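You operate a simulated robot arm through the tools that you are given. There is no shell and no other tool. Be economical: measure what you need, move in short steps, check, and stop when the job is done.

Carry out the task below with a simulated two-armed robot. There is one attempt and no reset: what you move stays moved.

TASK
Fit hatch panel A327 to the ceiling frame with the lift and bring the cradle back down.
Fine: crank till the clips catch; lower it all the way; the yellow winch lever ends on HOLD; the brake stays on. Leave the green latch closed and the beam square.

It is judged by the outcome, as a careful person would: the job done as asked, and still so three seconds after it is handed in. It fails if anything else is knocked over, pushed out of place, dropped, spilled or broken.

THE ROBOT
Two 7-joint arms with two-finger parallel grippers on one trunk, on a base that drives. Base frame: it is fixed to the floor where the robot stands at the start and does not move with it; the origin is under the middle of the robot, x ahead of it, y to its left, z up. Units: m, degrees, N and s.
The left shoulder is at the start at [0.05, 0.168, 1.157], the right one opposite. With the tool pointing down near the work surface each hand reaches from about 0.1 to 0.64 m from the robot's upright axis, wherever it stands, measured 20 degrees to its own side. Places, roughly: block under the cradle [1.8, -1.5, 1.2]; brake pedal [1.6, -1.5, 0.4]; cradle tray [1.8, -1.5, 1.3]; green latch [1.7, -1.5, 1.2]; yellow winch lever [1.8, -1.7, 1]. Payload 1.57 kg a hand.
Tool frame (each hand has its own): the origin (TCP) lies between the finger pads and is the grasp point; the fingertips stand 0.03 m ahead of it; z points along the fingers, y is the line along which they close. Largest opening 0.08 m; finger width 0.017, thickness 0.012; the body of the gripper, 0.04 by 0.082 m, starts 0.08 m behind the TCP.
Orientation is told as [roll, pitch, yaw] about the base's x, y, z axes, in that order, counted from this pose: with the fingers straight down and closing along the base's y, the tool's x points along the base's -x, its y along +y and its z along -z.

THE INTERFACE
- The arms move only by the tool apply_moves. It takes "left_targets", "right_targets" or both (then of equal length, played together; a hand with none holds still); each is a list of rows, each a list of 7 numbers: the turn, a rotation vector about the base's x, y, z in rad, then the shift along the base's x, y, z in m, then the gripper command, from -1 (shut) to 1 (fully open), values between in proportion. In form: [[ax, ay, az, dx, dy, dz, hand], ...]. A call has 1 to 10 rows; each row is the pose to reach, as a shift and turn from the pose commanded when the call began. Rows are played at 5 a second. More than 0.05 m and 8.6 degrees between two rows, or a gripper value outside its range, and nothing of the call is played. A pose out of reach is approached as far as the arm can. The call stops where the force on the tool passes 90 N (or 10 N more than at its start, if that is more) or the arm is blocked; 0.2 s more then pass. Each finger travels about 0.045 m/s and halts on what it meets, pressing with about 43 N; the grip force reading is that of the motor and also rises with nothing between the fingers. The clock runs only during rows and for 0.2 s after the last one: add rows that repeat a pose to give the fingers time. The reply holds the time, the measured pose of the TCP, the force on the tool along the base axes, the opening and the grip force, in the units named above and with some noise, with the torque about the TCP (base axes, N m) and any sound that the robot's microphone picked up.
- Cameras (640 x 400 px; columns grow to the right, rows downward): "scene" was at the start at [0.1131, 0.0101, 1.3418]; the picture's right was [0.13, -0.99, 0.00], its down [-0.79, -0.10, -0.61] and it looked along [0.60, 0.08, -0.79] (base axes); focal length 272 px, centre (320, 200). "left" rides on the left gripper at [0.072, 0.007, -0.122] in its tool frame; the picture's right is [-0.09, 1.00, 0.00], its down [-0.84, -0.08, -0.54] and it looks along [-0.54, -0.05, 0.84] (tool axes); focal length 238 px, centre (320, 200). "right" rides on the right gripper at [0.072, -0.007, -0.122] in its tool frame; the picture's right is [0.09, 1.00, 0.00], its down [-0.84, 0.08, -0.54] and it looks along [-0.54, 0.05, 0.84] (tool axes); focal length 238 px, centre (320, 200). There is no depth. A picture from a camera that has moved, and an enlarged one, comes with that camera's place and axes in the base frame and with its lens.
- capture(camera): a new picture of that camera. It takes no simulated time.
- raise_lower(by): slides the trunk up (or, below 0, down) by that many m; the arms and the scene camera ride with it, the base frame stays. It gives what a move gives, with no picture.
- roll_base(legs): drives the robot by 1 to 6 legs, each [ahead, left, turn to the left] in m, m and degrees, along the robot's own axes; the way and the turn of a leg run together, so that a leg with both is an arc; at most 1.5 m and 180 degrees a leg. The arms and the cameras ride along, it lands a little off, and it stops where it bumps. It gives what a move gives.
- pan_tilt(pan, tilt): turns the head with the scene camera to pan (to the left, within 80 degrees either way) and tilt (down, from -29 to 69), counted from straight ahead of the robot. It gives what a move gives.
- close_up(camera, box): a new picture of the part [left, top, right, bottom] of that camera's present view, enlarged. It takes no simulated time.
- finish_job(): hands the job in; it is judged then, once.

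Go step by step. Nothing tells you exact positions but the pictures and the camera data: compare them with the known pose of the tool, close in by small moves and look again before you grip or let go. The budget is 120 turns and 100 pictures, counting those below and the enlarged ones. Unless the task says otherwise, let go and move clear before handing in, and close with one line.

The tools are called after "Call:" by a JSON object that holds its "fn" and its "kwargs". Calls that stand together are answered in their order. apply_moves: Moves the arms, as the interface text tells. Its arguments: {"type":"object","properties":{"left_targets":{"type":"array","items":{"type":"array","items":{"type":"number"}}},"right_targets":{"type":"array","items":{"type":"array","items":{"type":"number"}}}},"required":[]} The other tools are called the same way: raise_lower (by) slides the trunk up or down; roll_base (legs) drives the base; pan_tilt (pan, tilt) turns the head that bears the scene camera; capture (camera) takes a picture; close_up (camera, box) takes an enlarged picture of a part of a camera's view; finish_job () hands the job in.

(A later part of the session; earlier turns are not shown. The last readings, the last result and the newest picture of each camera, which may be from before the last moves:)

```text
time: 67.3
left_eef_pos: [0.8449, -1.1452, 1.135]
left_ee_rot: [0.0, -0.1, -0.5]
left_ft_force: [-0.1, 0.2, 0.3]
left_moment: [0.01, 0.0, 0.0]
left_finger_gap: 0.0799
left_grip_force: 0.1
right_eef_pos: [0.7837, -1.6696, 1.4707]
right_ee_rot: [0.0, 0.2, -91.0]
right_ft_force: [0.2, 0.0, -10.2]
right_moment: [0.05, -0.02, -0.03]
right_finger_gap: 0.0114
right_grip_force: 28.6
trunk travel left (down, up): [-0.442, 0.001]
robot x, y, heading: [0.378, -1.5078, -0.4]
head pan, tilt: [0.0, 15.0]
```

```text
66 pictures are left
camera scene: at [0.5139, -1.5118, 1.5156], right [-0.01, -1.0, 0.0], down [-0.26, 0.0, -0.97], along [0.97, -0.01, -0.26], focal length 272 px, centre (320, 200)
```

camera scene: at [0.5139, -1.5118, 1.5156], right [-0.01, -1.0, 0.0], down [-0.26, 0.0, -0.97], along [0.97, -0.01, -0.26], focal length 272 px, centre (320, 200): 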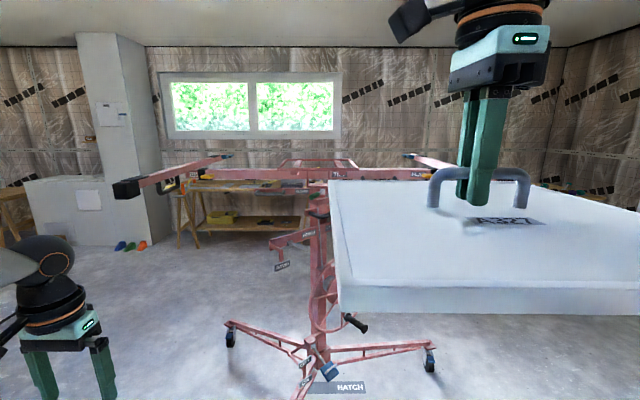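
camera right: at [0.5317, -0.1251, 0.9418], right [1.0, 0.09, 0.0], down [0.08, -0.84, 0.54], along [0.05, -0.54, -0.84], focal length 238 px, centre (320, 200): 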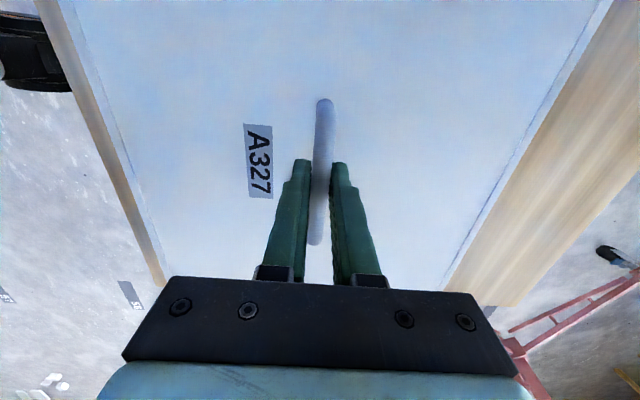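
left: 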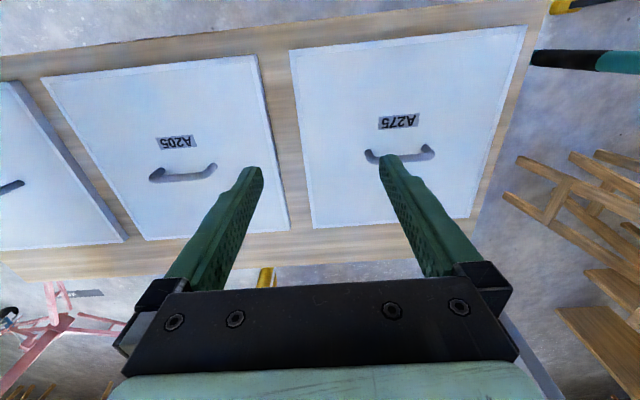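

Call:
{"fn": "apply_moves", "kwargs": {"right_targets": [[0, 0, 0, 0.01, 0.01, -0.035, -1], [0, 0, 0, 0.02, 0.02, -0.075, -1], [0, 0, 0, 0.06, 0.04, -0.075, -1], [0, 0, 0, 0.1, 0.06, -0.075, -1], [0, 0, 0, 0.14, 0.08, -0.075, -1], [0, 0, 0, 0.18, 0.1, -0.075, -1], [0, 0, 0, 0.22, 0.1, -0.075, -1]]}}

Call:
{"fn": "capture", "kwargs": {"camera": "scene"}}

```text
time: 68.9
left_eef_pos: [0.8449, -1.1449, 1.1354]
left_ee_rot: [0.0, 0.0, -0.3]
left_ft_force: [-0.7, -0.1, 0.1]
left_moment: [0.04, -0.04, 0.0]
left_finger_gap: 0.0797
left_grip_force: 0.1
right_eef_pos: [0.8907, -1.5702, 1.3639]
right_ee_rot: [0.0, 0.1, -91.1]
right_ft_force: [-0.3, 0.2, -10.3]
right_moment: [0.09, -0.01, -0.01]
right_finger_gap: 0.0116
right_grip_force: 29.0
right hand out of reach, approached as far as the arm can: row 4, 5, 6, 7
trunk travel left (down, up): [-0.442, 0.001]
robot x, y, heading: [0.3795, -1.5089, -0.7]
head pan, tilt: [0.0, 15.0]
```

```text
65 pictures are left
camera scene: at [0.5134, -1.5128, 1.5157], right [-0.01, -1.0, 0.0], down [-0.26, 0.0, -0.97], along [0.97, -0.01, -0.26], focal length 272 px, centre (320, 200)
```

scene: 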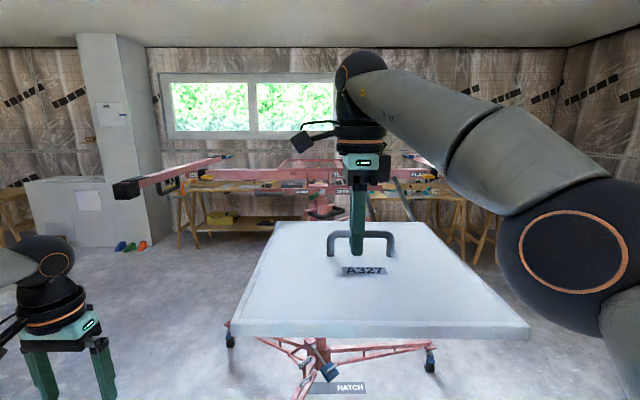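

From the front the wheel handle (x≈1.4) and pedal (x≈1.52) keep me too far off to reach over the tray at this height. The rear side looks open, so I'll pull the panel in, tuck the left hand and go around on the wide right side.

Call:
{"fn": "apply_moves", "kwargs": {"right_targets": [[0, 0, 0, -0.04, 0, 0, -1], [0, 0, 0, -0.08, -0.01, 0, -1], [0, 0, 0, -0.12, -0.02, 0, -1], [0, 0, 0, -0.16, -0.03, 0.01, -1], [0, 0, 0, -0.19, -0.04, 0.02, -1], [0, 0, 0, -0.21, -0.04, 0.03, -1], [0, 0, 0, -0.21, -0.04, 0.03, -1]], "left_targets": [[0, 0, 0, -0.02, -0.02, -0.03, 1], [0, 0, 0, -0.04, -0.04, -0.06, 1], [0, 0, 0, -0.06, -0.06, -0.09, 1], [0, 0, 0, -0.08, -0.08, -0.12, 1], [0, 0, 0, -0.1, -0.1, -0.15, 1], [0, 0, 0, -0.12, -0.12, -0.17, 1], [0, 0, 0, -0.14, -0.14, -0.18, 1]]}}

Call:
{"fn": "pan_tilt", "kwargs": {"pan": -60, "tilt": 20}}

Call:
{"fn": "capture", "kwargs": {"camera": "scene"}}

```text
time: 70.5
left_eef_pos: [0.7054, -1.2836, 0.9543]
left_ee_rot: [0.0, 0.1, -0.5]
left_ft_force: [0.0, 0.1, -0.4]
left_moment: [-0.01, -0.01, -0.02]
left_finger_gap: 0.0799
left_grip_force: 0.1
right_eef_pos: [0.6804, -1.6063, 1.3966]
right_ee_rot: [0.1, 0.1, -91.0]
right_ft_force: [-0.2, -0.7, -10.0]
right_moment: [0.06, 0.0, -0.01]
right_finger_gap: 0.0115
right_grip_force: 29.3
trunk travel left (down, up): [-0.442, 0.001]
robot x, y, heading: [0.3822, -1.5106, -0.4]
head pan, tilt: [0.0, 15.0]
```

```text
time: 71.8
left_eef_pos: [0.706, -1.2821, 0.9533]
left_ee_rot: [-0.1, 0.0, -0.4]
left_ft_force: [0.1, 0.8, -0.6]
left_moment: [-0.01, 0.0, -0.01]
left_finger_gap: 0.0802
left_grip_force: 0.0
right_eef_pos: [0.6807, -1.6064, 1.3962]
right_ee_rot: [0.0, 0.0, -91.0]
right_ft_force: [0.6, -0.4, -9.9]
right_moment: [0.08, -0.02, -0.01]
right_finger_gap: 0.0117
right_grip_force: 29.1
trunk travel left (down, up): [-0.442, 0.001]
robot x, y, heading: [0.3812, -1.5139, -0.2]
head pan, tilt: [-60.0, 20.0]
```

```text
64 pictures are left
camera scene: at [0.4661, -1.5917, 1.5076], right [-0.87, -0.49, 0.0], down [-0.17, 0.3, -0.94], along [0.46, -0.82, -0.34], focal length 272 px, centre (320, 200)
```

scene: 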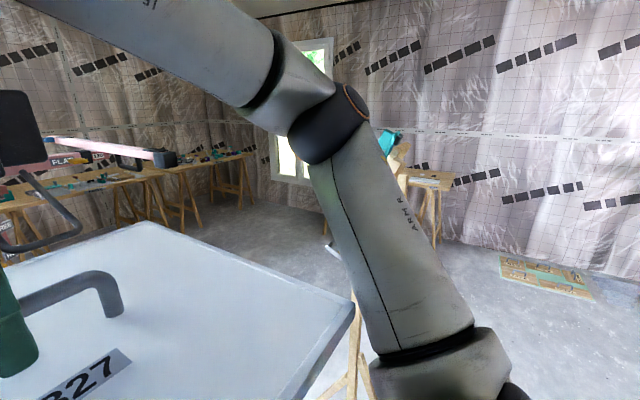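

The way around on the right looks clear: the far prop stands at about [0.8, -2.5]. I'll loop past it at y≈-3.2.

Call:
{"fn": "roll_base", "kwargs": {"legs": [[-0.45, 0, 0], [0, -1.5, 0], [0, -0.2, 0], [1.5, 0, 0]]}}

Call:
{"fn": "pan_tilt", "kwargs": {"pan": 25, "tilt": 20}}

Call:
{"fn": "capture", "kwargs": {"camera": "scene"}}

```text
time: 89.6
left_eef_pos: [1.7038, -3.0111, 0.9531]
left_ee_rot: [-0.1, 0.0, -1.6]
left_ft_force: [0.4, -0.5, -0.1]
left_moment: [0.0, 0.0, 0.01]
left_finger_gap: 0.08
left_grip_force: 0.1
right_eef_pos: [1.6727, -3.3336, 1.3973]
right_ee_rot: [0.1, 0.0, -92.2]
right_ft_force: [-1.2, 0.3, -9.5]
right_moment: [0.09, 0.0, -0.05]
right_finger_gap: 0.0119
right_grip_force: 28.9
trunk travel left (down, up): [-0.442, 0.001]
robot x, y, heading: [1.3808, -3.2326, -1.9]
head pan, tilt: [-60.0, 20.0]
```

```text
time: 91.2
left_eef_pos: [1.7045, -3.0103, 0.9543]
left_ee_rot: [0.0, -0.1, -1.5]
left_ft_force: [0.6, -0.4, 0.3]
left_moment: [0.0, 0.02, -0.01]
left_finger_gap: 0.0798
left_grip_force: 0.0
right_eef_pos: [1.6717, -3.3344, 1.3975]
right_ee_rot: [0.1, -0.1, -92.1]
right_ft_force: [-0.1, 0.3, -10.3]
right_moment: [0.04, -0.03, 0.01]
right_finger_gap: 0.0115
right_grip_force: 28.7
trunk travel left (down, up): [-0.442, 0.001]
robot x, y, heading: [1.3692, -3.2316, -1.9]
head pan, tilt: [25.0, 20.0]
```

```text
63 pictures are left
camera scene: at [1.4995, -3.1958, 1.5076], right [0.4, -0.92, 0.0], down [-0.31, -0.14, -0.94], along [0.86, 0.37, -0.34], focal length 272 px, centre (320, 200)
```

scene: 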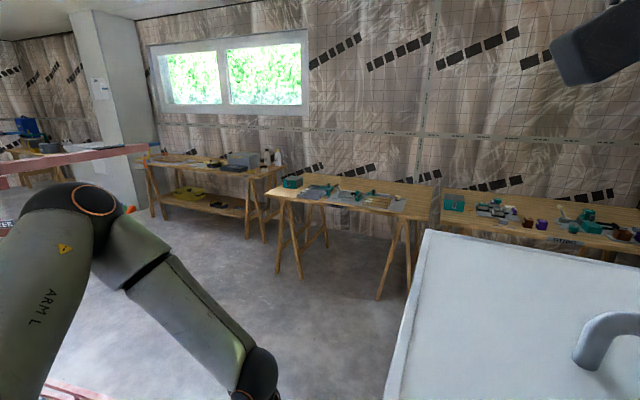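

The bench front behind the lift is at about x=3.35. I'll turn around here and back in behind the lift so that I face it.

Call:
{"fn": "roll_base", "kwargs": {"legs": [[0, 0, 178], [-1.4, 0, 0]]}}

```text
time: 105.5
left_eef_pos: [2.433, -3.5094, 0.9543]
left_ee_rot: [0.0, 0.1, 177.5]
left_ft_force: [0.6, -0.3, -0.8]
left_moment: [0.0, 0.0, -0.02]
left_finger_gap: 0.0799
left_grip_force: 0.1
right_eef_pos: [2.4674, -3.1872, 1.3978]
right_ee_rot: [0.0, -0.1, 87.1]
right_ft_force: [-0.2, 0.1, -11.4]
right_moment: [-0.09, 0.0, 0.02]
right_finger_gap: 0.0112
right_grip_force: 29.4
trunk travel left (down, up): [-0.442, 0.001]
robot x, y, heading: [2.7644, -3.2924, 177.4]
head pan, tilt: [25.0, 20.0]
```

Call:
{"fn": "roll_base", "kwargs": {"legs": [[0, 0, 2.6], [0, -1.5, 0], [0, -0.15, 0]]}}

Call:
{"fn": "pan_tilt", "kwargs": {"pan": 0, "tilt": 25}}

Call:
{"fn": "capture", "kwargs": {"camera": "scene"}}

```text
time: 114.2
left_eef_pos: [2.438, -1.8944, 0.9535]
left_ee_rot: [0.0, 0.0, 179.9]
left_ft_force: [0.2, -0.6, -0.7]
left_moment: [0.02, 0.03, 0.0]
left_finger_gap: 0.0798
left_grip_force: 0.0
right_eef_pos: [2.4628, -1.5724, 1.3983]
right_ee_rot: [0.0, 0.0, 89.3]
right_ft_force: [-0.2, 1.0, -10.6]
right_moment: [-0.11, -0.04, 0.03]
right_finger_gap: 0.0114
right_grip_force: 28.8
trunk travel left (down, up): [-0.442, 0.001]
robot x, y, heading: [2.7582, -1.6678, 179.8]
head pan, tilt: [25.0, 20.0]
```

```text
time: 115.1
left_eef_pos: [2.4383, -1.8958, 0.9539]
left_ee_rot: [0.0, 0.0, 179.8]
left_ft_force: [0.1, -0.4, 0.1]
left_moment: [-0.02, 0.0, 0.0]
left_finger_gap: 0.0799
left_grip_force: 0.0
right_eef_pos: [2.4608, -1.5721, 1.397]
right_ee_rot: [-0.1, 0.0, 89.3]
right_ft_force: [-0.3, 0.4, -10.2]
right_moment: [-0.08, 0.0, 0.0]
right_finger_gap: 0.0117
right_grip_force: 28.7
trunk travel left (down, up): [-0.442, 0.001]
robot x, y, heading: [2.7571, -1.6666, 179.9]
head pan, tilt: [0.0, 25.0]
```

```text
62 pictures are left
camera scene: at [2.6282, -1.6646, 1.4995], right [0.0, 1.0, 0.0], down [0.42, 0.0, -0.91], along [-0.91, 0.0, -0.42], focal length 272 px, centre (320, 200)
```

scene: 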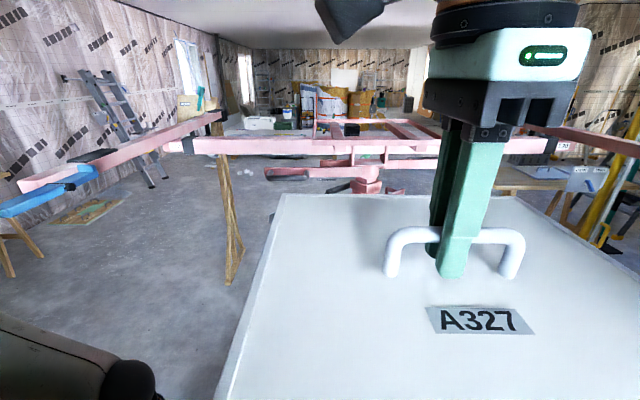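

Call:
{"fn": "close_up", "kwargs": {"camera": "scene", "box": [260, 100, 450, 200]}}

Call:
{"fn": "close_up", "kwargs": {"camera": "scene", "box": [0, 100, 250, 250]}}

```text
3.37 times, centred on (355, 150) of scene
camera zoom: at [2.6282, -1.6646, 1.4995], right [0.0, 1.0, 0.0], down [0.42, 0.0, -0.91], along [-0.91, 0.0, -0.42], focal length 916 px, centre (202, 368)
```

zoom: 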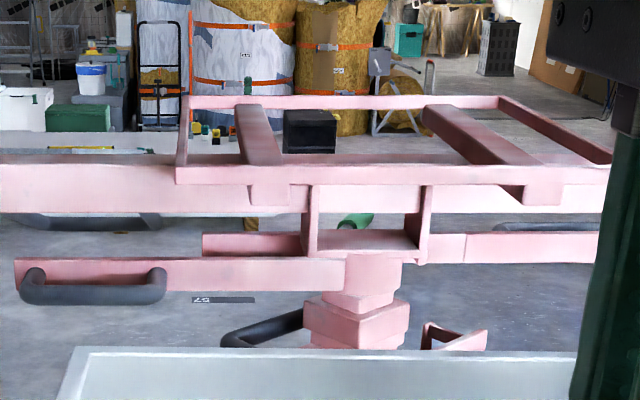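

```text
2.56 times, centred on (125, 175) of scene
camera zoom: at [2.6282, -1.6646, 1.4995], right [0.0, 1.0, 0.0], down [0.42, 0.0, -0.91], along [-0.91, 0.0, -0.42], focal length 696 px, centre (819, 264)
```

zoom: 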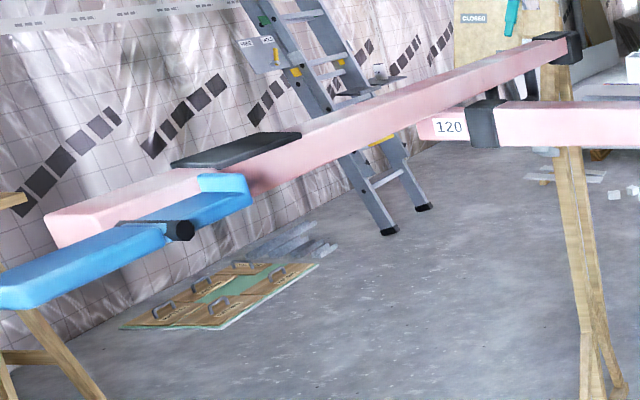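

The tray measures about 0.32 m square, centred near [1.80, -1.52] with its rim at z≈1.35, and the rear is clear. I'll raise the panel, then edge in.

Call:
{"fn": "apply_moves", "kwargs": {"right_targets": [[0, 0, 0.006, 0, 0, 0.025, -1], [0, 0, 0.012, 0, 0, 0.05, -1], [0, 0, 0.012, 0, 0, 0.075, -1]]}}

Call:
{"fn": "roll_base", "kwargs": {"legs": [[0.25, -0.05, 0]]}}

Call:
{"fn": "pan_tilt", "kwargs": {"pan": 20, "tilt": 50}}

Call:
{"fn": "capture", "kwargs": {"camera": "scene"}}

Call:
{"fn": "capture", "kwargs": {"camera": "left"}}

```text
time: 115.9
left_eef_pos: [2.439, -1.8954, 0.9564]
left_ee_rot: [-0.1, -0.1, 179.8]
left_ft_force: [0.2, -0.9, -1.0]
left_moment: [-0.02, 0.03, -0.01]
left_finger_gap: 0.08
left_grip_force: 0.0
right_eef_pos: [2.4623, -1.573, 1.4722]
right_ee_rot: [0.0, -0.1, 90.0]
right_ft_force: [-0.2, 0.2, -9.8]
right_moment: [-0.05, 0.0, -0.01]
right_finger_gap: 0.0115
right_grip_force: 29.1
trunk travel left (down, up): [-0.442, 0.001]
robot x, y, heading: [2.7629, -1.6653, 179.8]
head pan, tilt: [0.0, 25.0]
```

```text
time: 117.7
left_eef_pos: [2.1909, -1.8463, 0.9551]
left_ee_rot: [-0.1, 0.0, 179.9]
left_ft_force: [0.7, 0.0, -0.2]
left_moment: [0.0, -0.04, -0.02]
left_finger_gap: 0.08
left_grip_force: 0.0
right_eef_pos: [2.2128, -1.5226, 1.4707]
right_ee_rot: [0.0, 0.1, 90.1]
right_ft_force: [-0.4, -0.3, -10.6]
right_moment: [-0.08, -0.06, -0.01]
right_finger_gap: 0.0117
right_grip_force: 28.6
trunk travel left (down, up): [-0.442, 0.001]
robot x, y, heading: [2.517, -1.6135, 180.3]
head pan, tilt: [0.0, 25.0]
```

```text
time: 118.6
left_eef_pos: [2.1901, -1.8464, 0.9549]
left_ee_rot: [0.0, 0.0, 179.9]
left_ft_force: [-0.2, -0.2, 0.4]
left_moment: [0.0, 0.02, -0.02]
left_finger_gap: 0.08
left_grip_force: 0.1
right_eef_pos: [2.2136, -1.522, 1.4711]
right_ee_rot: [-0.1, 0.0, 90.1]
right_ft_force: [-0.5, -0.3, -10.1]
right_moment: [-0.04, -0.04, 0.03]
right_finger_gap: 0.0116
right_grip_force: 29.3
trunk travel left (down, up): [-0.442, 0.001]
robot x, y, heading: [2.5131, -1.6157, 180.1]
head pan, tilt: [20.0, 50.0]
```

```text
59 pictures are left
camera scene: at [2.3991, -1.6415, 1.462], right [-0.34, 0.94, 0.0], down [0.72, 0.26, -0.64], along [-0.6, -0.22, -0.77], focal length 272 px, centre (320, 200)
```

scene: 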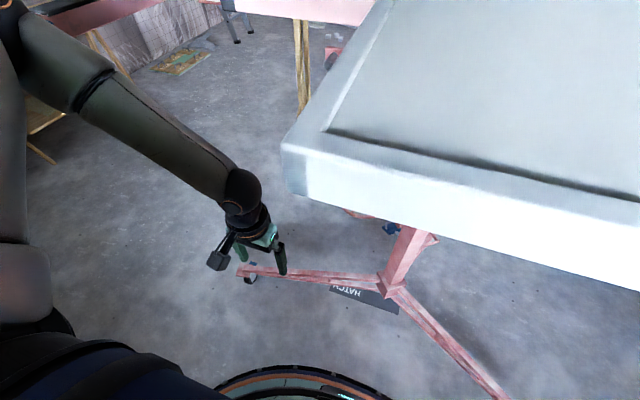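

```text
58 pictures are left
camera left: at [2.263, -1.8531, 1.0769], right [-0.09, -1.0, 0.0], down [-0.84, 0.08, 0.54], along [-0.54, 0.05, -0.84], focal length 238 px, centre (320, 200)
```

left: 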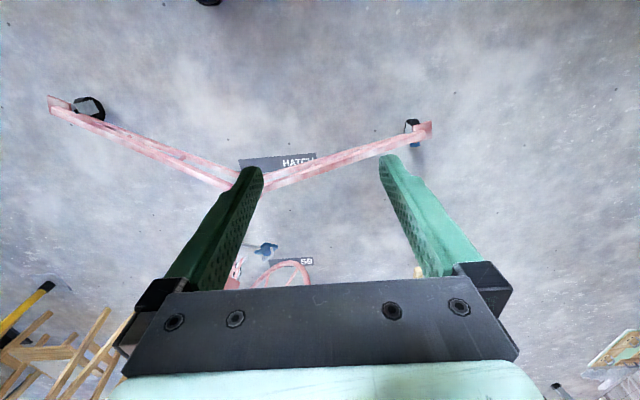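

There is enough room between the rear legs. I'll drive in another 0.3 m with the panel held above the rim.

Call:
{"fn": "roll_base", "kwargs": {"legs": [[0.3, 0, 0]]}}

Call:
{"fn": "pan_tilt", "kwargs": {"pan": -10, "tilt": 35}}

Call:
{"fn": "capture", "kwargs": {"camera": "scene"}}

Call:
{"fn": "capture", "kwargs": {"camera": "right"}}

```text
time: 120.6
left_eef_pos: [1.8955, -1.8468, 0.9545]
left_ee_rot: [0.0, 0.1, -179.9]
left_ft_force: [0.2, 0.3, -0.2]
left_moment: [0.01, -0.01, 0.02]
left_finger_gap: 0.0798
left_grip_force: 0.1
right_eef_pos: [1.9165, -1.5222, 1.4721]
right_ee_rot: [-0.1, 0.0, 90.3]
right_ft_force: [-0.2, -0.5, -10.4]
right_moment: [-0.11, -0.04, -0.05]
right_finger_gap: 0.0117
right_grip_force: 29.1
trunk travel left (down, up): [-0.442, 0.001]
robot x, y, heading: [2.2196, -1.6194, -179.8]
head pan, tilt: [20.0, 50.0]
```

```text
time: 121.6
left_eef_pos: [1.8948, -1.8477, 0.9543]
left_ee_rot: [0.0, 0.0, -180.0]
left_ft_force: [0.4, -0.2, 0.4]
left_moment: [0.01, 0.02, -0.03]
left_finger_gap: 0.0803
left_grip_force: 0.1
right_eef_pos: [1.9178, -1.5241, 1.4722]
right_ee_rot: [0.0, -0.2, 90.3]
right_ft_force: [-0.1, 0.0, -10.3]
right_moment: [-0.05, -0.03, -0.03]
right_finger_gap: 0.0117
right_grip_force: 29.5
trunk travel left (down, up): [-0.442, 0.001]
robot x, y, heading: [2.2211, -1.6122, -179.8]
head pan, tilt: [-10.0, 35.0]
```

```text
57 pictures are left
camera scene: at [2.0899, -1.6002, 1.4836], right [0.17, 0.99, 0.0], down [0.57, -0.1, -0.82], along [-0.81, 0.14, -0.57], focal length 272 px, centre (320, 200)
```

scene: 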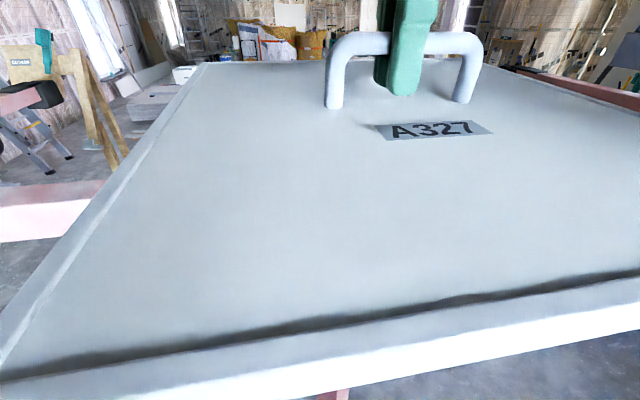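

```text
56 pictures are left
camera right: at [1.9243, -1.5954, 1.5933], right [-1.0, -0.1, 0.0], down [-0.08, 0.84, 0.54], along [-0.05, 0.54, -0.84], focal length 238 px, centre (320, 200)
```

right: 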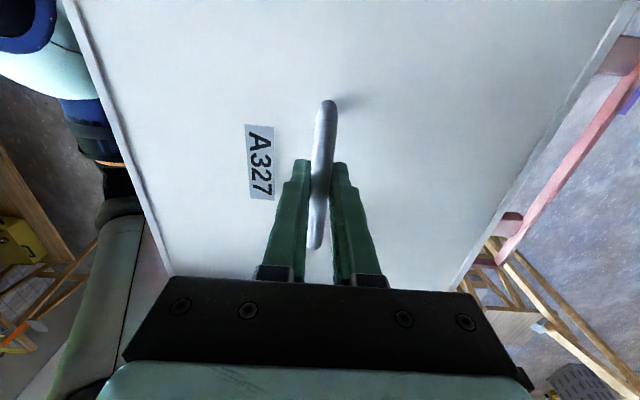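

I can see the far rim at x≈1.64, which confirms the tray centre at x≈1.80. I'll move the panel over the tray and lower it to just above the rim.

Call:
{"fn": "apply_moves", "kwargs": {"right_targets": [[0, 0, 0, -0.04, 0.001, -0.005, -1], [0, 0, 0, -0.08, 0.002, -0.015, -1], [0, 0, 0, -0.114, 0.002, -0.03, -1], [0, 0, 0, -0.114, 0.002, -0.045, -1]]}}

Call:
{"fn": "capture", "kwargs": {"camera": "right"}}

Call:
{"fn": "pan_tilt", "kwargs": {"pan": -5, "tilt": 45}}

Call:
{"fn": "capture", "kwargs": {"camera": "scene"}}

```text
time: 122.6
left_eef_pos: [1.8962, -1.8468, 0.955]
left_ee_rot: [-0.1, 0.0, -179.9]
left_ft_force: [0.2, -0.5, 0.8]
left_moment: [-0.03, -0.01, 0.02]
left_finger_gap: 0.0798
left_grip_force: 0.1
right_eef_pos: [1.8028, -1.5217, 1.4263]
right_ee_rot: [-0.1, -0.1, 90.3]
right_ft_force: [0.8, 0.3, -10.1]
right_moment: [-0.07, 0.01, 0.0]
right_finger_gap: 0.0117
right_grip_force: 29.2
trunk travel left (down, up): [-0.442, 0.001]
robot x, y, heading: [2.2174, -1.6154, -180.0]
head pan, tilt: [-10.0, 35.0]
```

```text
55 pictures are left
camera right: at [1.8097, -1.5934, 1.5482], right [-1.0, -0.1, 0.0], down [-0.08, 0.84, 0.54], along [-0.05, 0.54, -0.84], focal length 238 px, centre (320, 200)
```

right: 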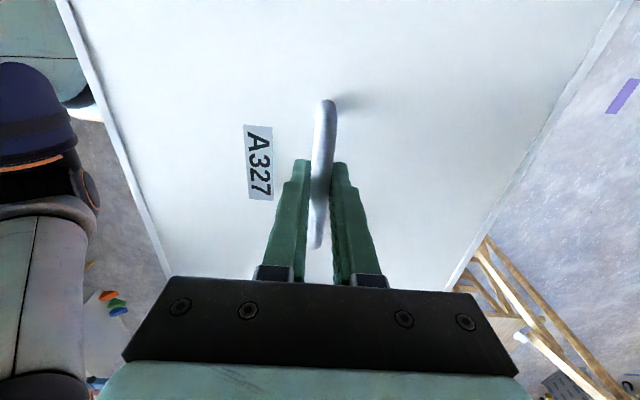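

```text
time: 123.3
left_eef_pos: [1.8965, -1.8468, 0.9544]
left_ee_rot: [0.0, 0.0, -179.8]
left_ft_force: [0.0, 0.6, 0.0]
left_moment: [0.03, -0.01, 0.01]
left_finger_gap: 0.08
left_grip_force: 0.0
right_eef_pos: [1.8033, -1.5223, 1.4257]
right_ee_rot: [-0.2, -0.1, 90.2]
right_ft_force: [-0.1, -0.1, -10.5]
right_moment: [-0.1, 0.0, -0.03]
right_finger_gap: 0.0113
right_grip_force: 28.7
trunk travel left (down, up): [-0.442, 0.001]
robot x, y, heading: [2.2218, -1.6157, -180.0]
head pan, tilt: [-5.0, 45.0]
```

```text
54 pictures are left
camera scene: at [2.0954, -1.6084, 1.4689], right [0.09, 1.0, 0.0], down [0.7, -0.06, -0.71], along [-0.7, 0.06, -0.71], focal length 272 px, centre (320, 200)
```

scene: 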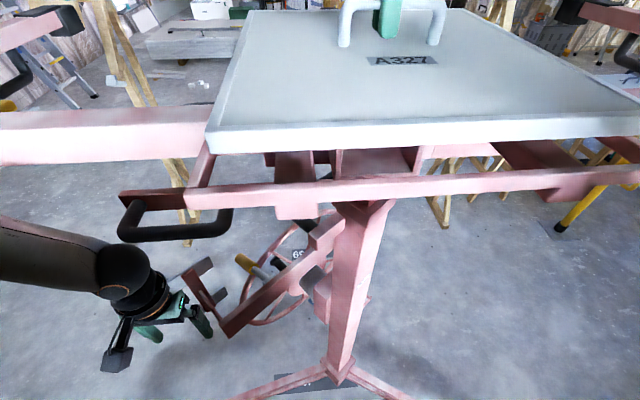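

I have a good view: the panel sits a bit too far to +y of the tray, and close in x. I'll correct, lower to just above the rim and look at both near corners.

Call:
{"fn": "apply_moves", "kwargs": {"right_targets": [[0, 0, 0, -0.004, -0.008, -0.008, -1], [0, 0, 0, -0.004, -0.008, -0.016, -1]]}}

Call:
{"fn": "pan_tilt", "kwargs": {"pan": -25, "tilt": 48}}

Call:
{"fn": "capture", "kwargs": {"camera": "scene"}}

Call:
{"fn": "close_up", "kwargs": {"camera": "scene", "box": [380, 90, 580, 215]}}

Call:
{"fn": "close_up", "kwargs": {"camera": "scene", "box": [90, 90, 290, 215]}}

```text
time: 123.9
left_eef_pos: [1.8954, -1.8466, 0.9543]
left_ee_rot: [0.0, 0.0, -180.0]
left_ft_force: [0.2, -0.3, -0.2]
left_moment: [-0.04, -0.01, 0.01]
left_finger_gap: 0.08
left_grip_force: 0.0
right_eef_pos: [1.7986, -1.5287, 1.4103]
right_ee_rot: [-0.1, 0.0, 90.3]
right_ft_force: [-0.7, 0.5, -10.0]
right_moment: [-0.06, 0.01, 0.01]
right_finger_gap: 0.0117
right_grip_force: 29.1
trunk travel left (down, up): [-0.442, 0.001]
robot x, y, heading: [2.2228, -1.6146, -179.9]
head pan, tilt: [-5.0, 45.0]
```

```text
time: 124.7
left_eef_pos: [1.8961, -1.8456, 0.9545]
left_ee_rot: [-0.1, 0.1, -179.9]
left_ft_force: [0.3, -0.1, 0.3]
left_moment: [0.03, 0.0, 0.02]
left_finger_gap: 0.0801
left_grip_force: 0.1
right_eef_pos: [1.799, -1.5301, 1.411]
right_ee_rot: [-0.1, 0.0, 90.2]
right_ft_force: [0.3, -0.4, -10.8]
right_moment: [-0.09, 0.0, -0.01]
right_finger_gap: 0.0117
right_grip_force: 29.0
trunk travel left (down, up): [-0.442, 0.001]
robot x, y, heading: [2.2146, -1.6188, -180.2]
head pan, tilt: [-25.0, 48.0]
```

```text
53 pictures are left
camera scene: at [2.105, -1.5822, 1.4647], right [0.42, 0.91, 0.0], down [0.67, -0.31, -0.67], along [-0.61, 0.28, -0.74], focal length 272 px, centre (320, 200)
```

scene: 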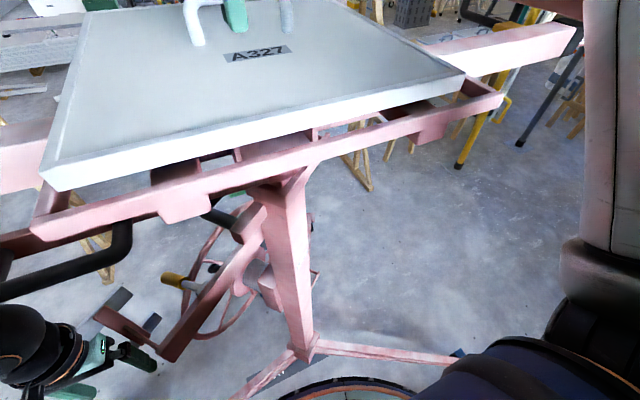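

```text
3.20 times, centred on (480, 152) of scene
camera zoom: at [2.105, -1.5822, 1.4647], right [0.42, 0.91, 0.0], down [0.67, -0.31, -0.67], along [-0.61, 0.28, -0.74], focal length 870 px, centre (-192, 352)
```

zoom: 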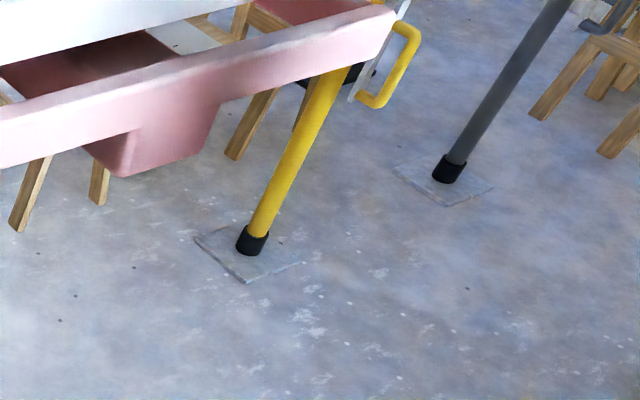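

```text
3.20 times, centred on (190, 152) of scene
camera zoom: at [2.105, -1.5822, 1.4647], right [0.42, 0.91, 0.0], down [0.67, -0.31, -0.67], along [-0.61, 0.28, -0.74], focal length 870 px, centre (736, 352)
```

zoom: 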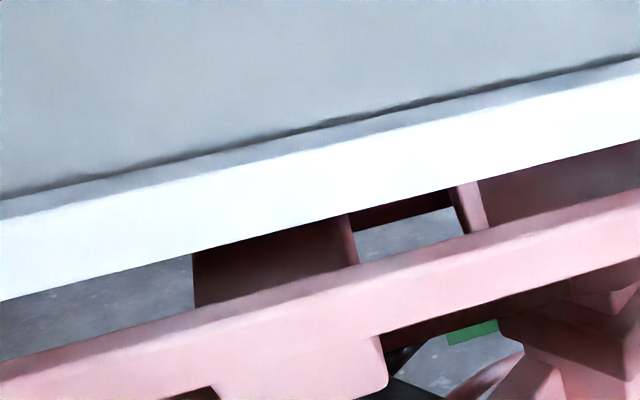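

Both near corners are in view. The tray is about 0.33–0.34 wide and centred near y=-1.514, so the panel needs to go about 12 mm towards +y. I'll correct and check the far edge with the hand camera.

Call:
{"fn": "apply_moves", "kwargs": {"right_targets": [[0, 0, 0, -0.004, 0.012, 0, -1], [0, 0, 0, -0.004, 0.012, -0.003, -1]]}}

Call:
{"fn": "close_up", "kwargs": {"camera": "right", "box": [440, 0, 640, 300]}}

Call:
{"fn": "capture", "kwargs": {"camera": "scene"}}

```text
time: 125.3
left_eef_pos: [1.8963, -1.8464, 0.954]
left_ee_rot: [0.0, 0.0, -179.9]
left_ft_force: [0.5, -0.1, 0.6]
left_moment: [0.0, 0.01, 0.01]
left_finger_gap: 0.08
left_grip_force: 0.1
right_eef_pos: [1.7955, -1.5179, 1.408]
right_ee_rot: [-0.1, -0.1, 90.2]
right_ft_force: [-0.2, -0.3, -10.1]
right_moment: [-0.05, 0.04, 0.02]
right_finger_gap: 0.0117
right_grip_force: 28.6
trunk travel left (down, up): [-0.442, 0.001]
robot x, y, heading: [2.2188, -1.6183, -179.7]
head pan, tilt: [-25.0, 48.0]
```

```text
1.33 times, centred on (540, 150) of right
camera zoom: at [1.8023, -1.5904, 1.5295], right [-1.0, -0.1, 0.0], down [-0.08, 0.84, 0.54], along [-0.05, 0.54, -0.84], focal length 318 px, centre (27, 267)
```

zoom: 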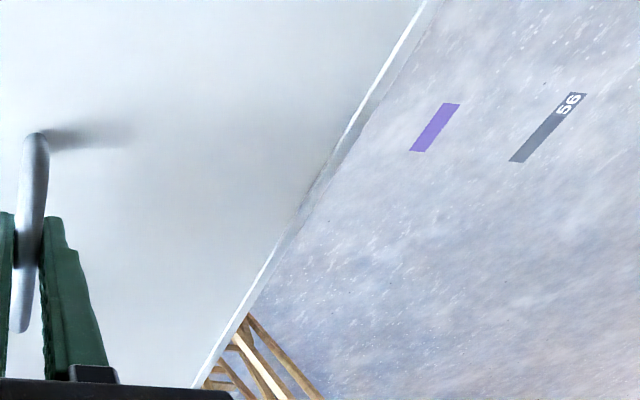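

```text
49 pictures are left
camera scene: at [2.1051, -1.5827, 1.4647], right [0.42, 0.91, 0.0], down [0.67, -0.31, -0.67], along [-0.61, 0.28, -0.74], focal length 272 px, centre (320, 200)
```

scene: 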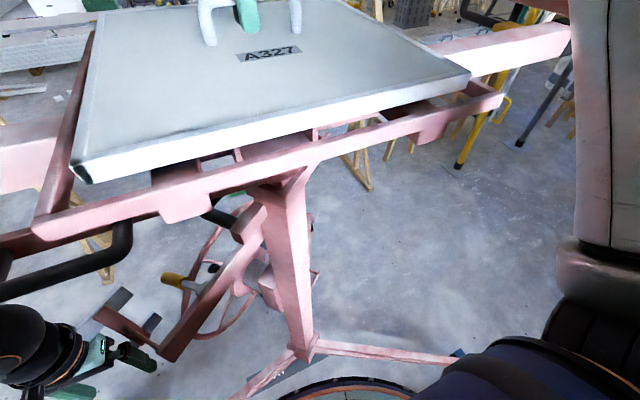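

The panel now looks centred both ways. I'll lower it slowly and watch the load.

Call:
{"fn": "apply_moves", "kwargs": {"right_targets": [[0, 0, 0, 0.001, 0, -0.004, -1], [0, 0, 0, 0.001, 0, -0.008, -1], [0, 0, 0, 0.001, 0, -0.012, -1], [0, 0, 0, 0.001, 0, -0.016, -1]]}}

Call:
{"fn": "capture", "kwargs": {"camera": "scene"}}

```text
time: 126.3
left_eef_pos: [1.8964, -1.847, 0.955]
left_ee_rot: [0.0, 0.0, -179.8]
left_ft_force: [1.0, 0.2, -0.2]
left_moment: [-0.02, 0.04, 0.01]
left_finger_gap: 0.0797
left_grip_force: 0.1
right_eef_pos: [1.7962, -1.5166, 1.3934]
right_ee_rot: [0.3, 0.2, 90.2]
right_ft_force: [-8.9, 0.9, 23.9]
right_moment: [0.03, 0.05, 0.29]
right_finger_gap: 0.0118
right_grip_force: 29.7
trunk travel left (down, up): [-0.442, 0.001]
robot x, y, heading: [2.2164, -1.6157, -179.8]
head pan, tilt: [-25.0, 48.0]
```

```text
48 pictures are left
camera scene: at [2.1057, -1.5826, 1.4652], right [0.42, 0.91, 0.0], down [0.67, -0.31, -0.67], along [-0.61, 0.28, -0.74], focal length 272 px, centre (320, 200)
```

scene: 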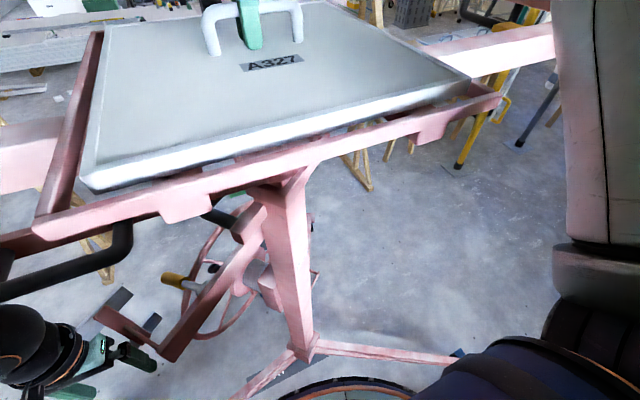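

There's contact at about 1.393. I'll zoom in to see whether it's seated or resting on a rim.

Call:
{"fn": "close_up", "kwargs": {"camera": "scene", "box": [20, 120, 260, 270]}}

Call:
{"fn": "close_up", "kwargs": {"camera": "scene", "box": [320, 50, 520, 175]}}

```text
2.67 times, centred on (140, 195) of scene
camera zoom: at [2.1057, -1.5826, 1.4652], right [0.42, 0.91, 0.0], down [0.67, -0.31, -0.67], along [-0.61, 0.28, -0.74], focal length 725 px, centre (800, 213)
```

zoom: 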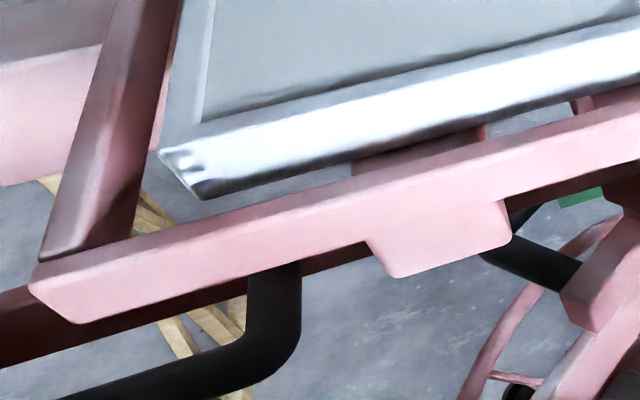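

```text
3.20 times, centred on (420, 112) of scene
camera zoom: at [2.1057, -1.5826, 1.4652], right [0.42, 0.91, 0.0], down [0.67, -0.31, -0.67], along [-0.61, 0.28, -0.74], focal length 870 px, centre (0, 480)
```

zoom: 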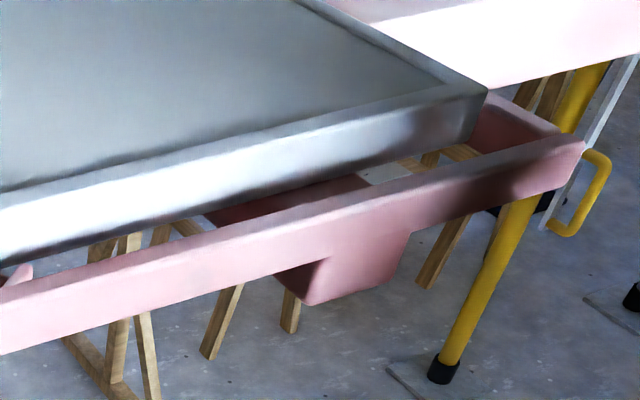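

Call:
{"fn": "close_up", "kwargs": {"camera": "right", "box": [420, 0, 640, 300]}}

Call:
{"fn": "pan_tilt", "kwargs": {"pan": 10, "tilt": 30}}

Call:
{"fn": "capture", "kwargs": {"camera": "scene"}}

```text
1.33 times, centred on (530, 150) of right
camera zoom: at [1.8045, -1.5892, 1.5161], right [-1.0, -0.09, 0.0], down [-0.08, 0.84, 0.54], along [-0.05, 0.54, -0.84], focal length 318 px, centre (40, 267)
```

zoom: 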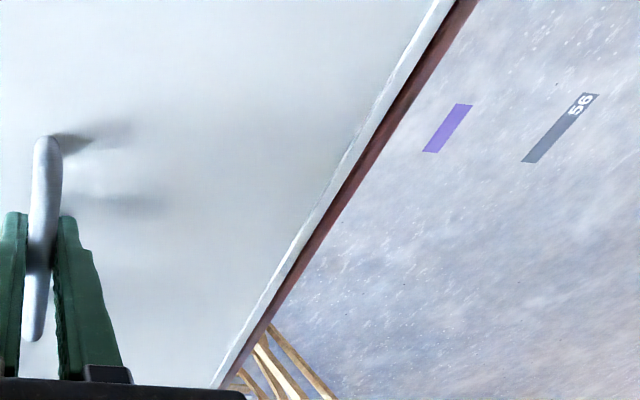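

```text
time: 127.3
left_eef_pos: [1.8962, -1.8463, 0.9551]
left_ee_rot: [0.0, 0.0, -179.9]
left_ft_force: [-0.4, -0.8, -0.2]
left_moment: [-0.01, 0.01, 0.04]
left_finger_gap: 0.08
left_grip_force: 0.1
right_eef_pos: [1.7978, -1.5181, 1.3926]
right_ee_rot: [0.0, 0.0, 90.2]
right_ft_force: [-12.0, 0.9, 26.4]
right_moment: [-0.16, 0.0, 0.03]
right_finger_gap: 0.0118
right_grip_force: 29.2
trunk travel left (down, up): [-0.442, 0.001]
robot x, y, heading: [2.2177, -1.6181, -179.7]
head pan, tilt: [10.0, 30.0]
```

```text
44 pictures are left
camera scene: at [2.088, -1.6316, 1.4916], right [-0.17, 0.98, 0.0], down [0.49, 0.09, -0.87], along [-0.85, -0.15, -0.5], focal length 272 px, centre (320, 200)
```

scene: 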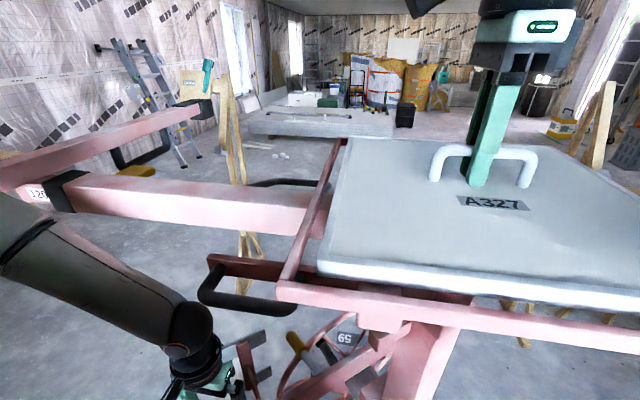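

The far rim shows just beyond the panel edge and there are even gaps on the sides, so the panel is inside the tray and resting on the slats. I'll relax the pressure, open and rise.

Call:
{"fn": "apply_moves", "kwargs": {"right_targets": [[0, 0, 0, 0, 0, 0.001, -1], [0, 0, 0, 0, 0, 0.001, -0.4], [0, 0, 0, 0, 0, 0.001, 0.2], [0, 0, 0, 0, 0, 0.001, 1], [0, 0, 0, 0, 0, 0.001, 1], [0, 0, 0, 0, 0, 0.001, 1], [0, 0, 0, 0, 0, 0.001, 1], [0, 0, 0, 0, 0, 0.001, 1]]}}

Call:
{"fn": "apply_moves", "kwargs": {"right_targets": [[0, 0, 0, 0, 0, 0.03, 1], [0, 0, 0, 0, 0, 0.06, 1], [0, 0, 0, 0.03, 0, 0.09, 1], [0, 0, 0, 0.07, 0, 0.11, 1], [0, 0, 0, 0.11, 0, 0.11, 1]]}}

Call:
{"fn": "capture", "kwargs": {"camera": "right"}}

Call:
{"fn": "capture", "kwargs": {"camera": "scene"}}

```text
time: 129.1
left_eef_pos: [1.8969, -1.8463, 0.9536]
left_ee_rot: [0.0, -0.1, -179.9]
left_ft_force: [0.4, 0.1, -0.3]
left_moment: [-0.03, 0.01, 0.02]
left_finger_gap: 0.0802
left_grip_force: 0.0
right_eef_pos: [1.7981, -1.5184, 1.3931]
right_ee_rot: [0.0, 0.0, 90.4]
right_ft_force: [0.0, 0.1, 1.2]
right_moment: [-0.02, 0.01, 0.01]
right_finger_gap: 0.0801
right_grip_force: 0.0
trunk travel left (down, up): [-0.442, 0.001]
robot x, y, heading: [2.2178, -1.6191, -179.7]
head pan, tilt: [10.0, 30.0]
```

```text
time: 130.3
left_eef_pos: [1.8961, -1.8473, 0.9545]
left_ee_rot: [-0.1, 0.0, -179.9]
left_ft_force: [-1.0, -0.3, -0.5]
left_moment: [0.01, -0.01, -0.01]
left_finger_gap: 0.08
left_grip_force: 0.0
right_eef_pos: [1.8814, -1.5212, 1.4885]
right_ee_rot: [0.0, 0.1, 90.3]
right_ft_force: [0.8, 0.5, 0.4]
right_moment: [-0.02, -0.04, 0.0]
right_finger_gap: 0.08
right_grip_force: 0.1
right hand out of reach, approached as far as the arm can: row 3, 4, 5
trunk travel left (down, up): [-0.442, 0.001]
robot x, y, heading: [2.2169, -1.6157, -180.0]
head pan, tilt: [10.0, 30.0]
```

```text
43 pictures are left
camera right: at [1.8882, -1.5932, 1.6109], right [-1.0, -0.1, 0.0], down [-0.08, 0.84, 0.54], along [-0.05, 0.54, -0.84], focal length 238 px, centre (320, 200)
```

right: 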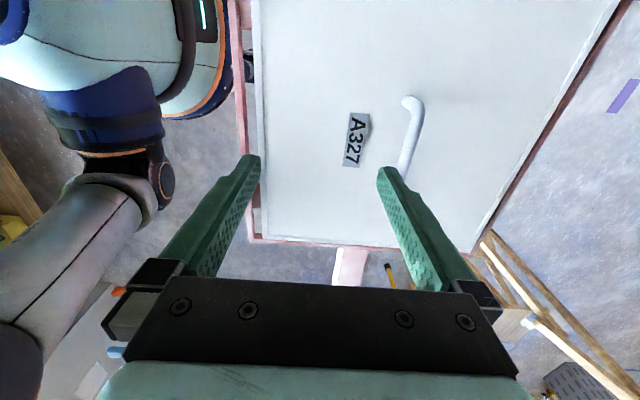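

```text
42 pictures are left
camera scene: at [2.0872, -1.6315, 1.4914], right [-0.17, 0.98, 0.0], down [0.49, 0.09, -0.87], along [-0.85, -0.15, -0.5], focal length 272 px, centre (320, 200)
```

scene: 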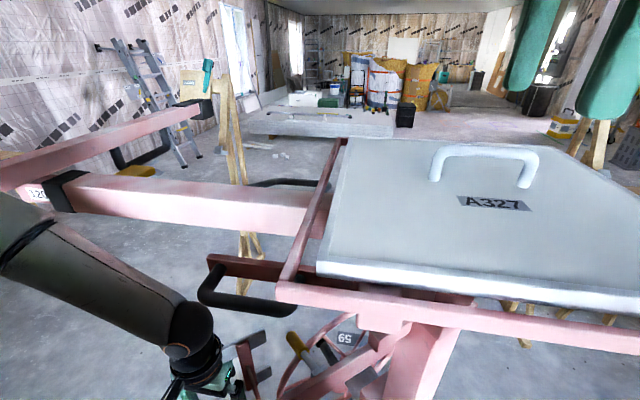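

A327 lies in the tray with its handle up. Now I'll back out, tuck the right hand and loop around to the front controls.

Call:
{"fn": "roll_base", "kwargs": {"legs": [[-0.55, 0, 0]]}}

Call:
{"fn": "apply_moves", "kwargs": {"right_targets": [[0, 0, 0.14, 0.02, 0, -0.03, 1], [0, 0, 0.28, 0.03, 0, -0.06, 1], [0, 0, 0.42, 0.04, 0, -0.09, 1], [0, 0, 0.56, 0.04, 0, -0.12, 1], [0, 0, 0.7, 0.04, 0, -0.15, 1], [0, 0, 0.84, 0.04, 0, -0.18, 1], [0, 0, 0.98, 0.04, 0, -0.21, 1], [0, 0, 1.12, 0.04, 0, -0.24, 1], [0, 0, 1.26, 0.04, 0, -0.27, 1], [0, 0, 1.4, 0.04, 0, -0.3, 1]]}}

Call:
{"fn": "roll_base", "kwargs": {"legs": [[0, 1.5, 0], [0, 0.15, 0], [1.4, 0, 0], [1.35, 0, 0]]}}

```text
time: 133.5
left_eef_pos: [2.4486, -1.8454, 0.9547]
left_ee_rot: [0.0, -0.1, -179.5]
left_ft_force: [0.7, -0.2, 0.4]
left_moment: [0.01, 0.02, 0.03]
left_finger_gap: 0.08
left_grip_force: 0.1
right_eef_pos: [2.4331, -1.5205, 1.4896]
right_ee_rot: [0.0, 0.0, 90.5]
right_ft_force: [-0.1, 1.1, 0.2]
right_moment: [0.0, 0.02, 0.01]
right_finger_gap: 0.08
right_grip_force: 0.0
trunk travel left (down, up): [-0.442, 0.001]
robot x, y, heading: [2.7726, -1.6162, -179.5]
head pan, tilt: [10.0, 30.0]
```

```text
time: 135.7
left_eef_pos: [2.4477, -1.8455, 0.9552]
left_ee_rot: [-0.1, 0.0, -179.5]
left_ft_force: [-1.1, -0.1, 0.5]
left_moment: [0.01, 0.01, 0.01]
left_finger_gap: 0.08
left_grip_force: 0.1
right_eef_pos: [2.4736, -1.5205, 1.1904]
right_ee_rot: [0.1, 0.0, 171.0]
right_ft_force: [-0.8, -0.2, -0.1]
right_moment: [0.01, -0.01, -0.01]
right_finger_gap: 0.08
right_grip_force: 0.1
trunk travel left (down, up): [-0.442, 0.001]
robot x, y, heading: [2.7669, -1.613, -179.3]
head pan, tilt: [10.0, 30.0]
```

```text
time: 157.1
left_eef_pos: [-0.2511, -3.6037, 0.955]
left_ee_rot: [0.0, 0.0, -177.2]
left_ft_force: [0.8, 0.0, -0.6]
left_moment: [-0.01, -0.01, 0.0]
left_finger_gap: 0.08
left_grip_force: 0.0
right_eef_pos: [-0.2385, -3.2781, 1.1904]
right_ee_rot: [0.0, 0.0, 173.1]
right_ft_force: [-0.7, -0.4, 0.8]
right_moment: [-0.01, -0.02, 0.01]
right_finger_gap: 0.08
right_grip_force: 0.1
trunk travel left (down, up): [-0.442, 0.001]
robot x, y, heading: [0.0592, -3.3604, -177.3]
head pan, tilt: [10.0, 30.0]
```

Call:
{"fn": "roll_base", "kwargs": {"legs": [[0, 0, 177.3], [-0.2, 0, 0], [0, 1.5, 0], [0, 0.15, 0], [0.7, 0, 0]]}}

Call:
{"fn": "pan_tilt", "kwargs": {"pan": 0, "tilt": 25}}

Call:
{"fn": "capture", "kwargs": {"camera": "scene"}}

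```text
time: 177.4
left_eef_pos: [0.8456, -1.4881, 0.9546]
left_ee_rot: [0.0, -0.1, 0.2]
left_ft_force: [1.3, -0.2, 0.1]
left_moment: [0.0, 0.03, 0.0]
left_finger_gap: 0.08
left_grip_force: 0.2
right_eef_pos: [0.8197, -1.814, 1.1911]
right_ee_rot: [0.0, 0.0, -9.5]
right_ft_force: [0.9, 0.4, 0.3]
right_moment: [0.02, 0.02, 0.03]
right_finger_gap: 0.0799
right_grip_force: 0.1
trunk travel left (down, up): [-0.442, 0.001]
robot x, y, heading: [0.5207, -1.7198, 0.5]
head pan, tilt: [10.0, 30.0]
```

```text
time: 178.1
left_eef_pos: [0.8472, -1.4883, 0.9547]
left_ee_rot: [0.0, -0.1, 0.2]
left_ft_force: [0.4, 0.2, -0.7]
left_moment: [0.0, -0.05, -0.02]
left_finger_gap: 0.0799
left_grip_force: 0.0
right_eef_pos: [0.8197, -1.8129, 1.1914]
right_ee_rot: [0.1, 0.0, -9.4]
right_ft_force: [-0.2, -0.5, -0.6]
right_moment: [0.0, -0.02, -0.01]
right_finger_gap: 0.08
right_grip_force: 0.1
trunk travel left (down, up): [-0.442, 0.001]
robot x, y, heading: [0.5261, -1.7174, 0.4]
head pan, tilt: [0.0, 25.0]
```

```text
41 pictures are left
camera scene: at [0.6557, -1.718, 1.4995], right [0.0, -1.0, 0.0], down [-0.42, 0.0, -0.91], along [0.91, 0.0, -0.42], focal length 272 px, centre (320, 200)
```

scene: 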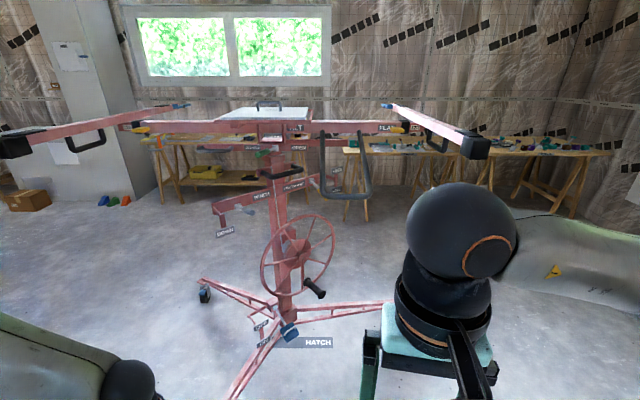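

The panel is in the cradle, and I have a clear view of the wheel, its handle and the levers. I'll zoom in to measure them before moving closer.

Call:
{"fn": "close_up", "kwargs": {"camera": "scene", "box": [190, 170, 370, 282]}}

Call:
{"fn": "close_up", "kwargs": {"camera": "scene", "box": [220, 200, 380, 360]}}

```text
3.56 times, centred on (280, 226) of scene
camera zoom: at [0.6557, -1.718, 1.4995], right [0.0, -1.0, 0.0], down [-0.42, 0.0, -0.91], along [0.91, 0.0, -0.42], focal length 967 px, centre (462, 108)
```

zoom: 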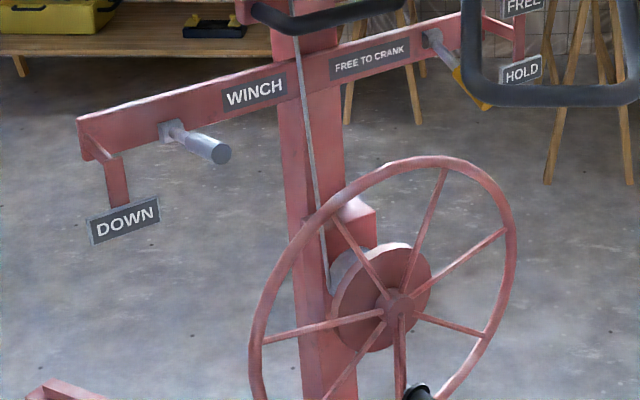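

```text
2.50 times, centred on (300, 280) of scene
camera zoom: at [0.6557, -1.718, 1.4995], right [0.0, -1.0, 0.0], down [-0.42, 0.0, -0.91], along [0.91, 0.0, -0.42], focal length 680 px, centre (370, 0)
```

zoom: 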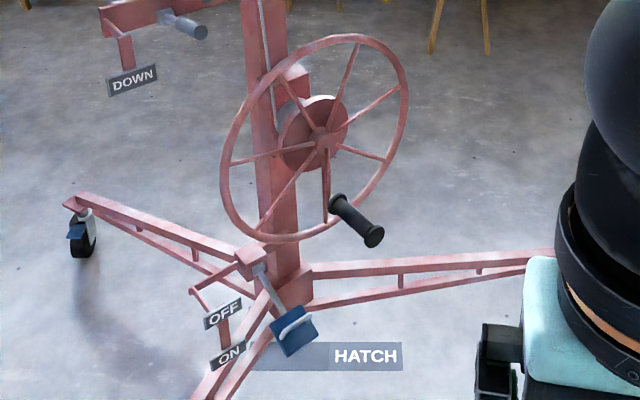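

The winch faces about 40° off the x axis, so its operator stands at about [1.1, -1.9] with heading ≈42°. I'll lower the trunk so I stay under the rail, turn and move in.

Call:
{"fn": "raise_lower", "kwargs": {"by": -0.25}}

Call:
{"fn": "roll_base", "kwargs": {"legs": [[0, 0, 42], [0.22, -0.48, 0]]}}

Call:
{"fn": "capture", "kwargs": {"camera": "scene"}}

```text
time: 180.7
left_eef_pos: [0.8467, -1.4881, 0.7052]
left_ee_rot: [0.1, -0.1, 0.2]
left_ft_force: [-0.2, -0.3, -0.2]
left_moment: [0.01, 0.0, 0.04]
left_finger_gap: 0.0802
left_grip_force: 0.1
right_eef_pos: [0.8199, -1.8127, 0.9407]
right_ee_rot: [0.1, 0.0, -9.4]
right_ft_force: [-0.4, 0.7, 0.4]
right_moment: [-0.01, -0.01, 0.02]
right_finger_gap: 0.0799
right_grip_force: 0.0
trunk travel left (down, up): [-0.192, 0.251]
robot x, y, heading: [0.5221, -1.7189, 0.2]
head pan, tilt: [0.0, 25.0]
```

```text
time: 185.7
left_eef_pos: [1.0962, -1.5424, 0.7048]
left_ee_rot: [-0.1, 0.0, 41.7]
left_ft_force: [0.6, 0.7, 0.0]
left_moment: [-0.04, 0.01, -0.01]
left_finger_gap: 0.0802
left_grip_force: 0.1
right_eef_pos: [1.2919, -1.8035, 0.9412]
right_ee_rot: [0.0, 0.0, 32.1]
right_ft_force: [-0.4, -0.1, 0.2]
right_moment: [0.02, 0.0, 0.0]
right_finger_gap: 0.08
right_grip_force: 0.0
trunk travel left (down, up): [-0.192, 0.251]
robot x, y, heading: [1.0103, -1.9276, 41.7]
head pan, tilt: [0.0, 25.0]
```

```text
38 pictures are left
camera scene: at [1.1066, -1.8401, 1.2495], right [0.67, -0.75, 0.0], down [-0.32, -0.28, -0.91], along [0.68, 0.6, -0.42], focal length 272 px, centre (320, 200)
```

scene: 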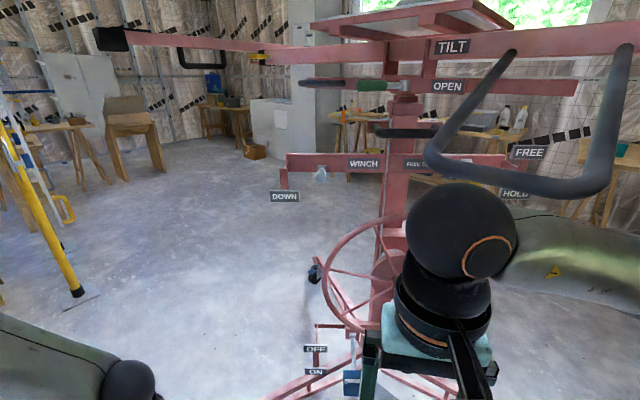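

I'm now square to the winch. I'll use the hand camera to find the crank handle.

Call:
{"fn": "capture", "kwargs": {"camera": "right"}}

```text
37 pictures are left
camera right: at [1.2344, -1.8476, 1.0623], right [-0.61, 0.79, 0.0], down [0.67, 0.51, 0.54], along [0.43, 0.33, -0.84], focal length 238 px, centre (320, 200)
```

right: 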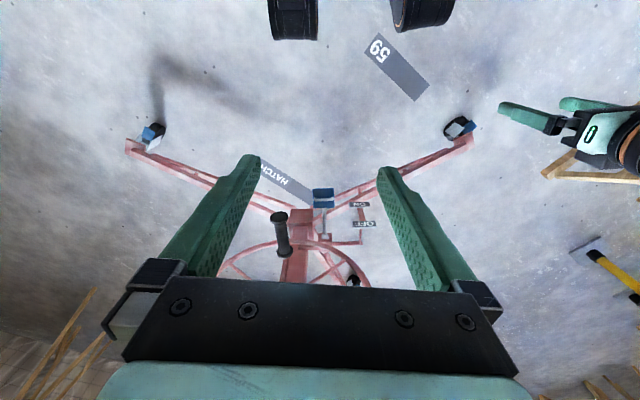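

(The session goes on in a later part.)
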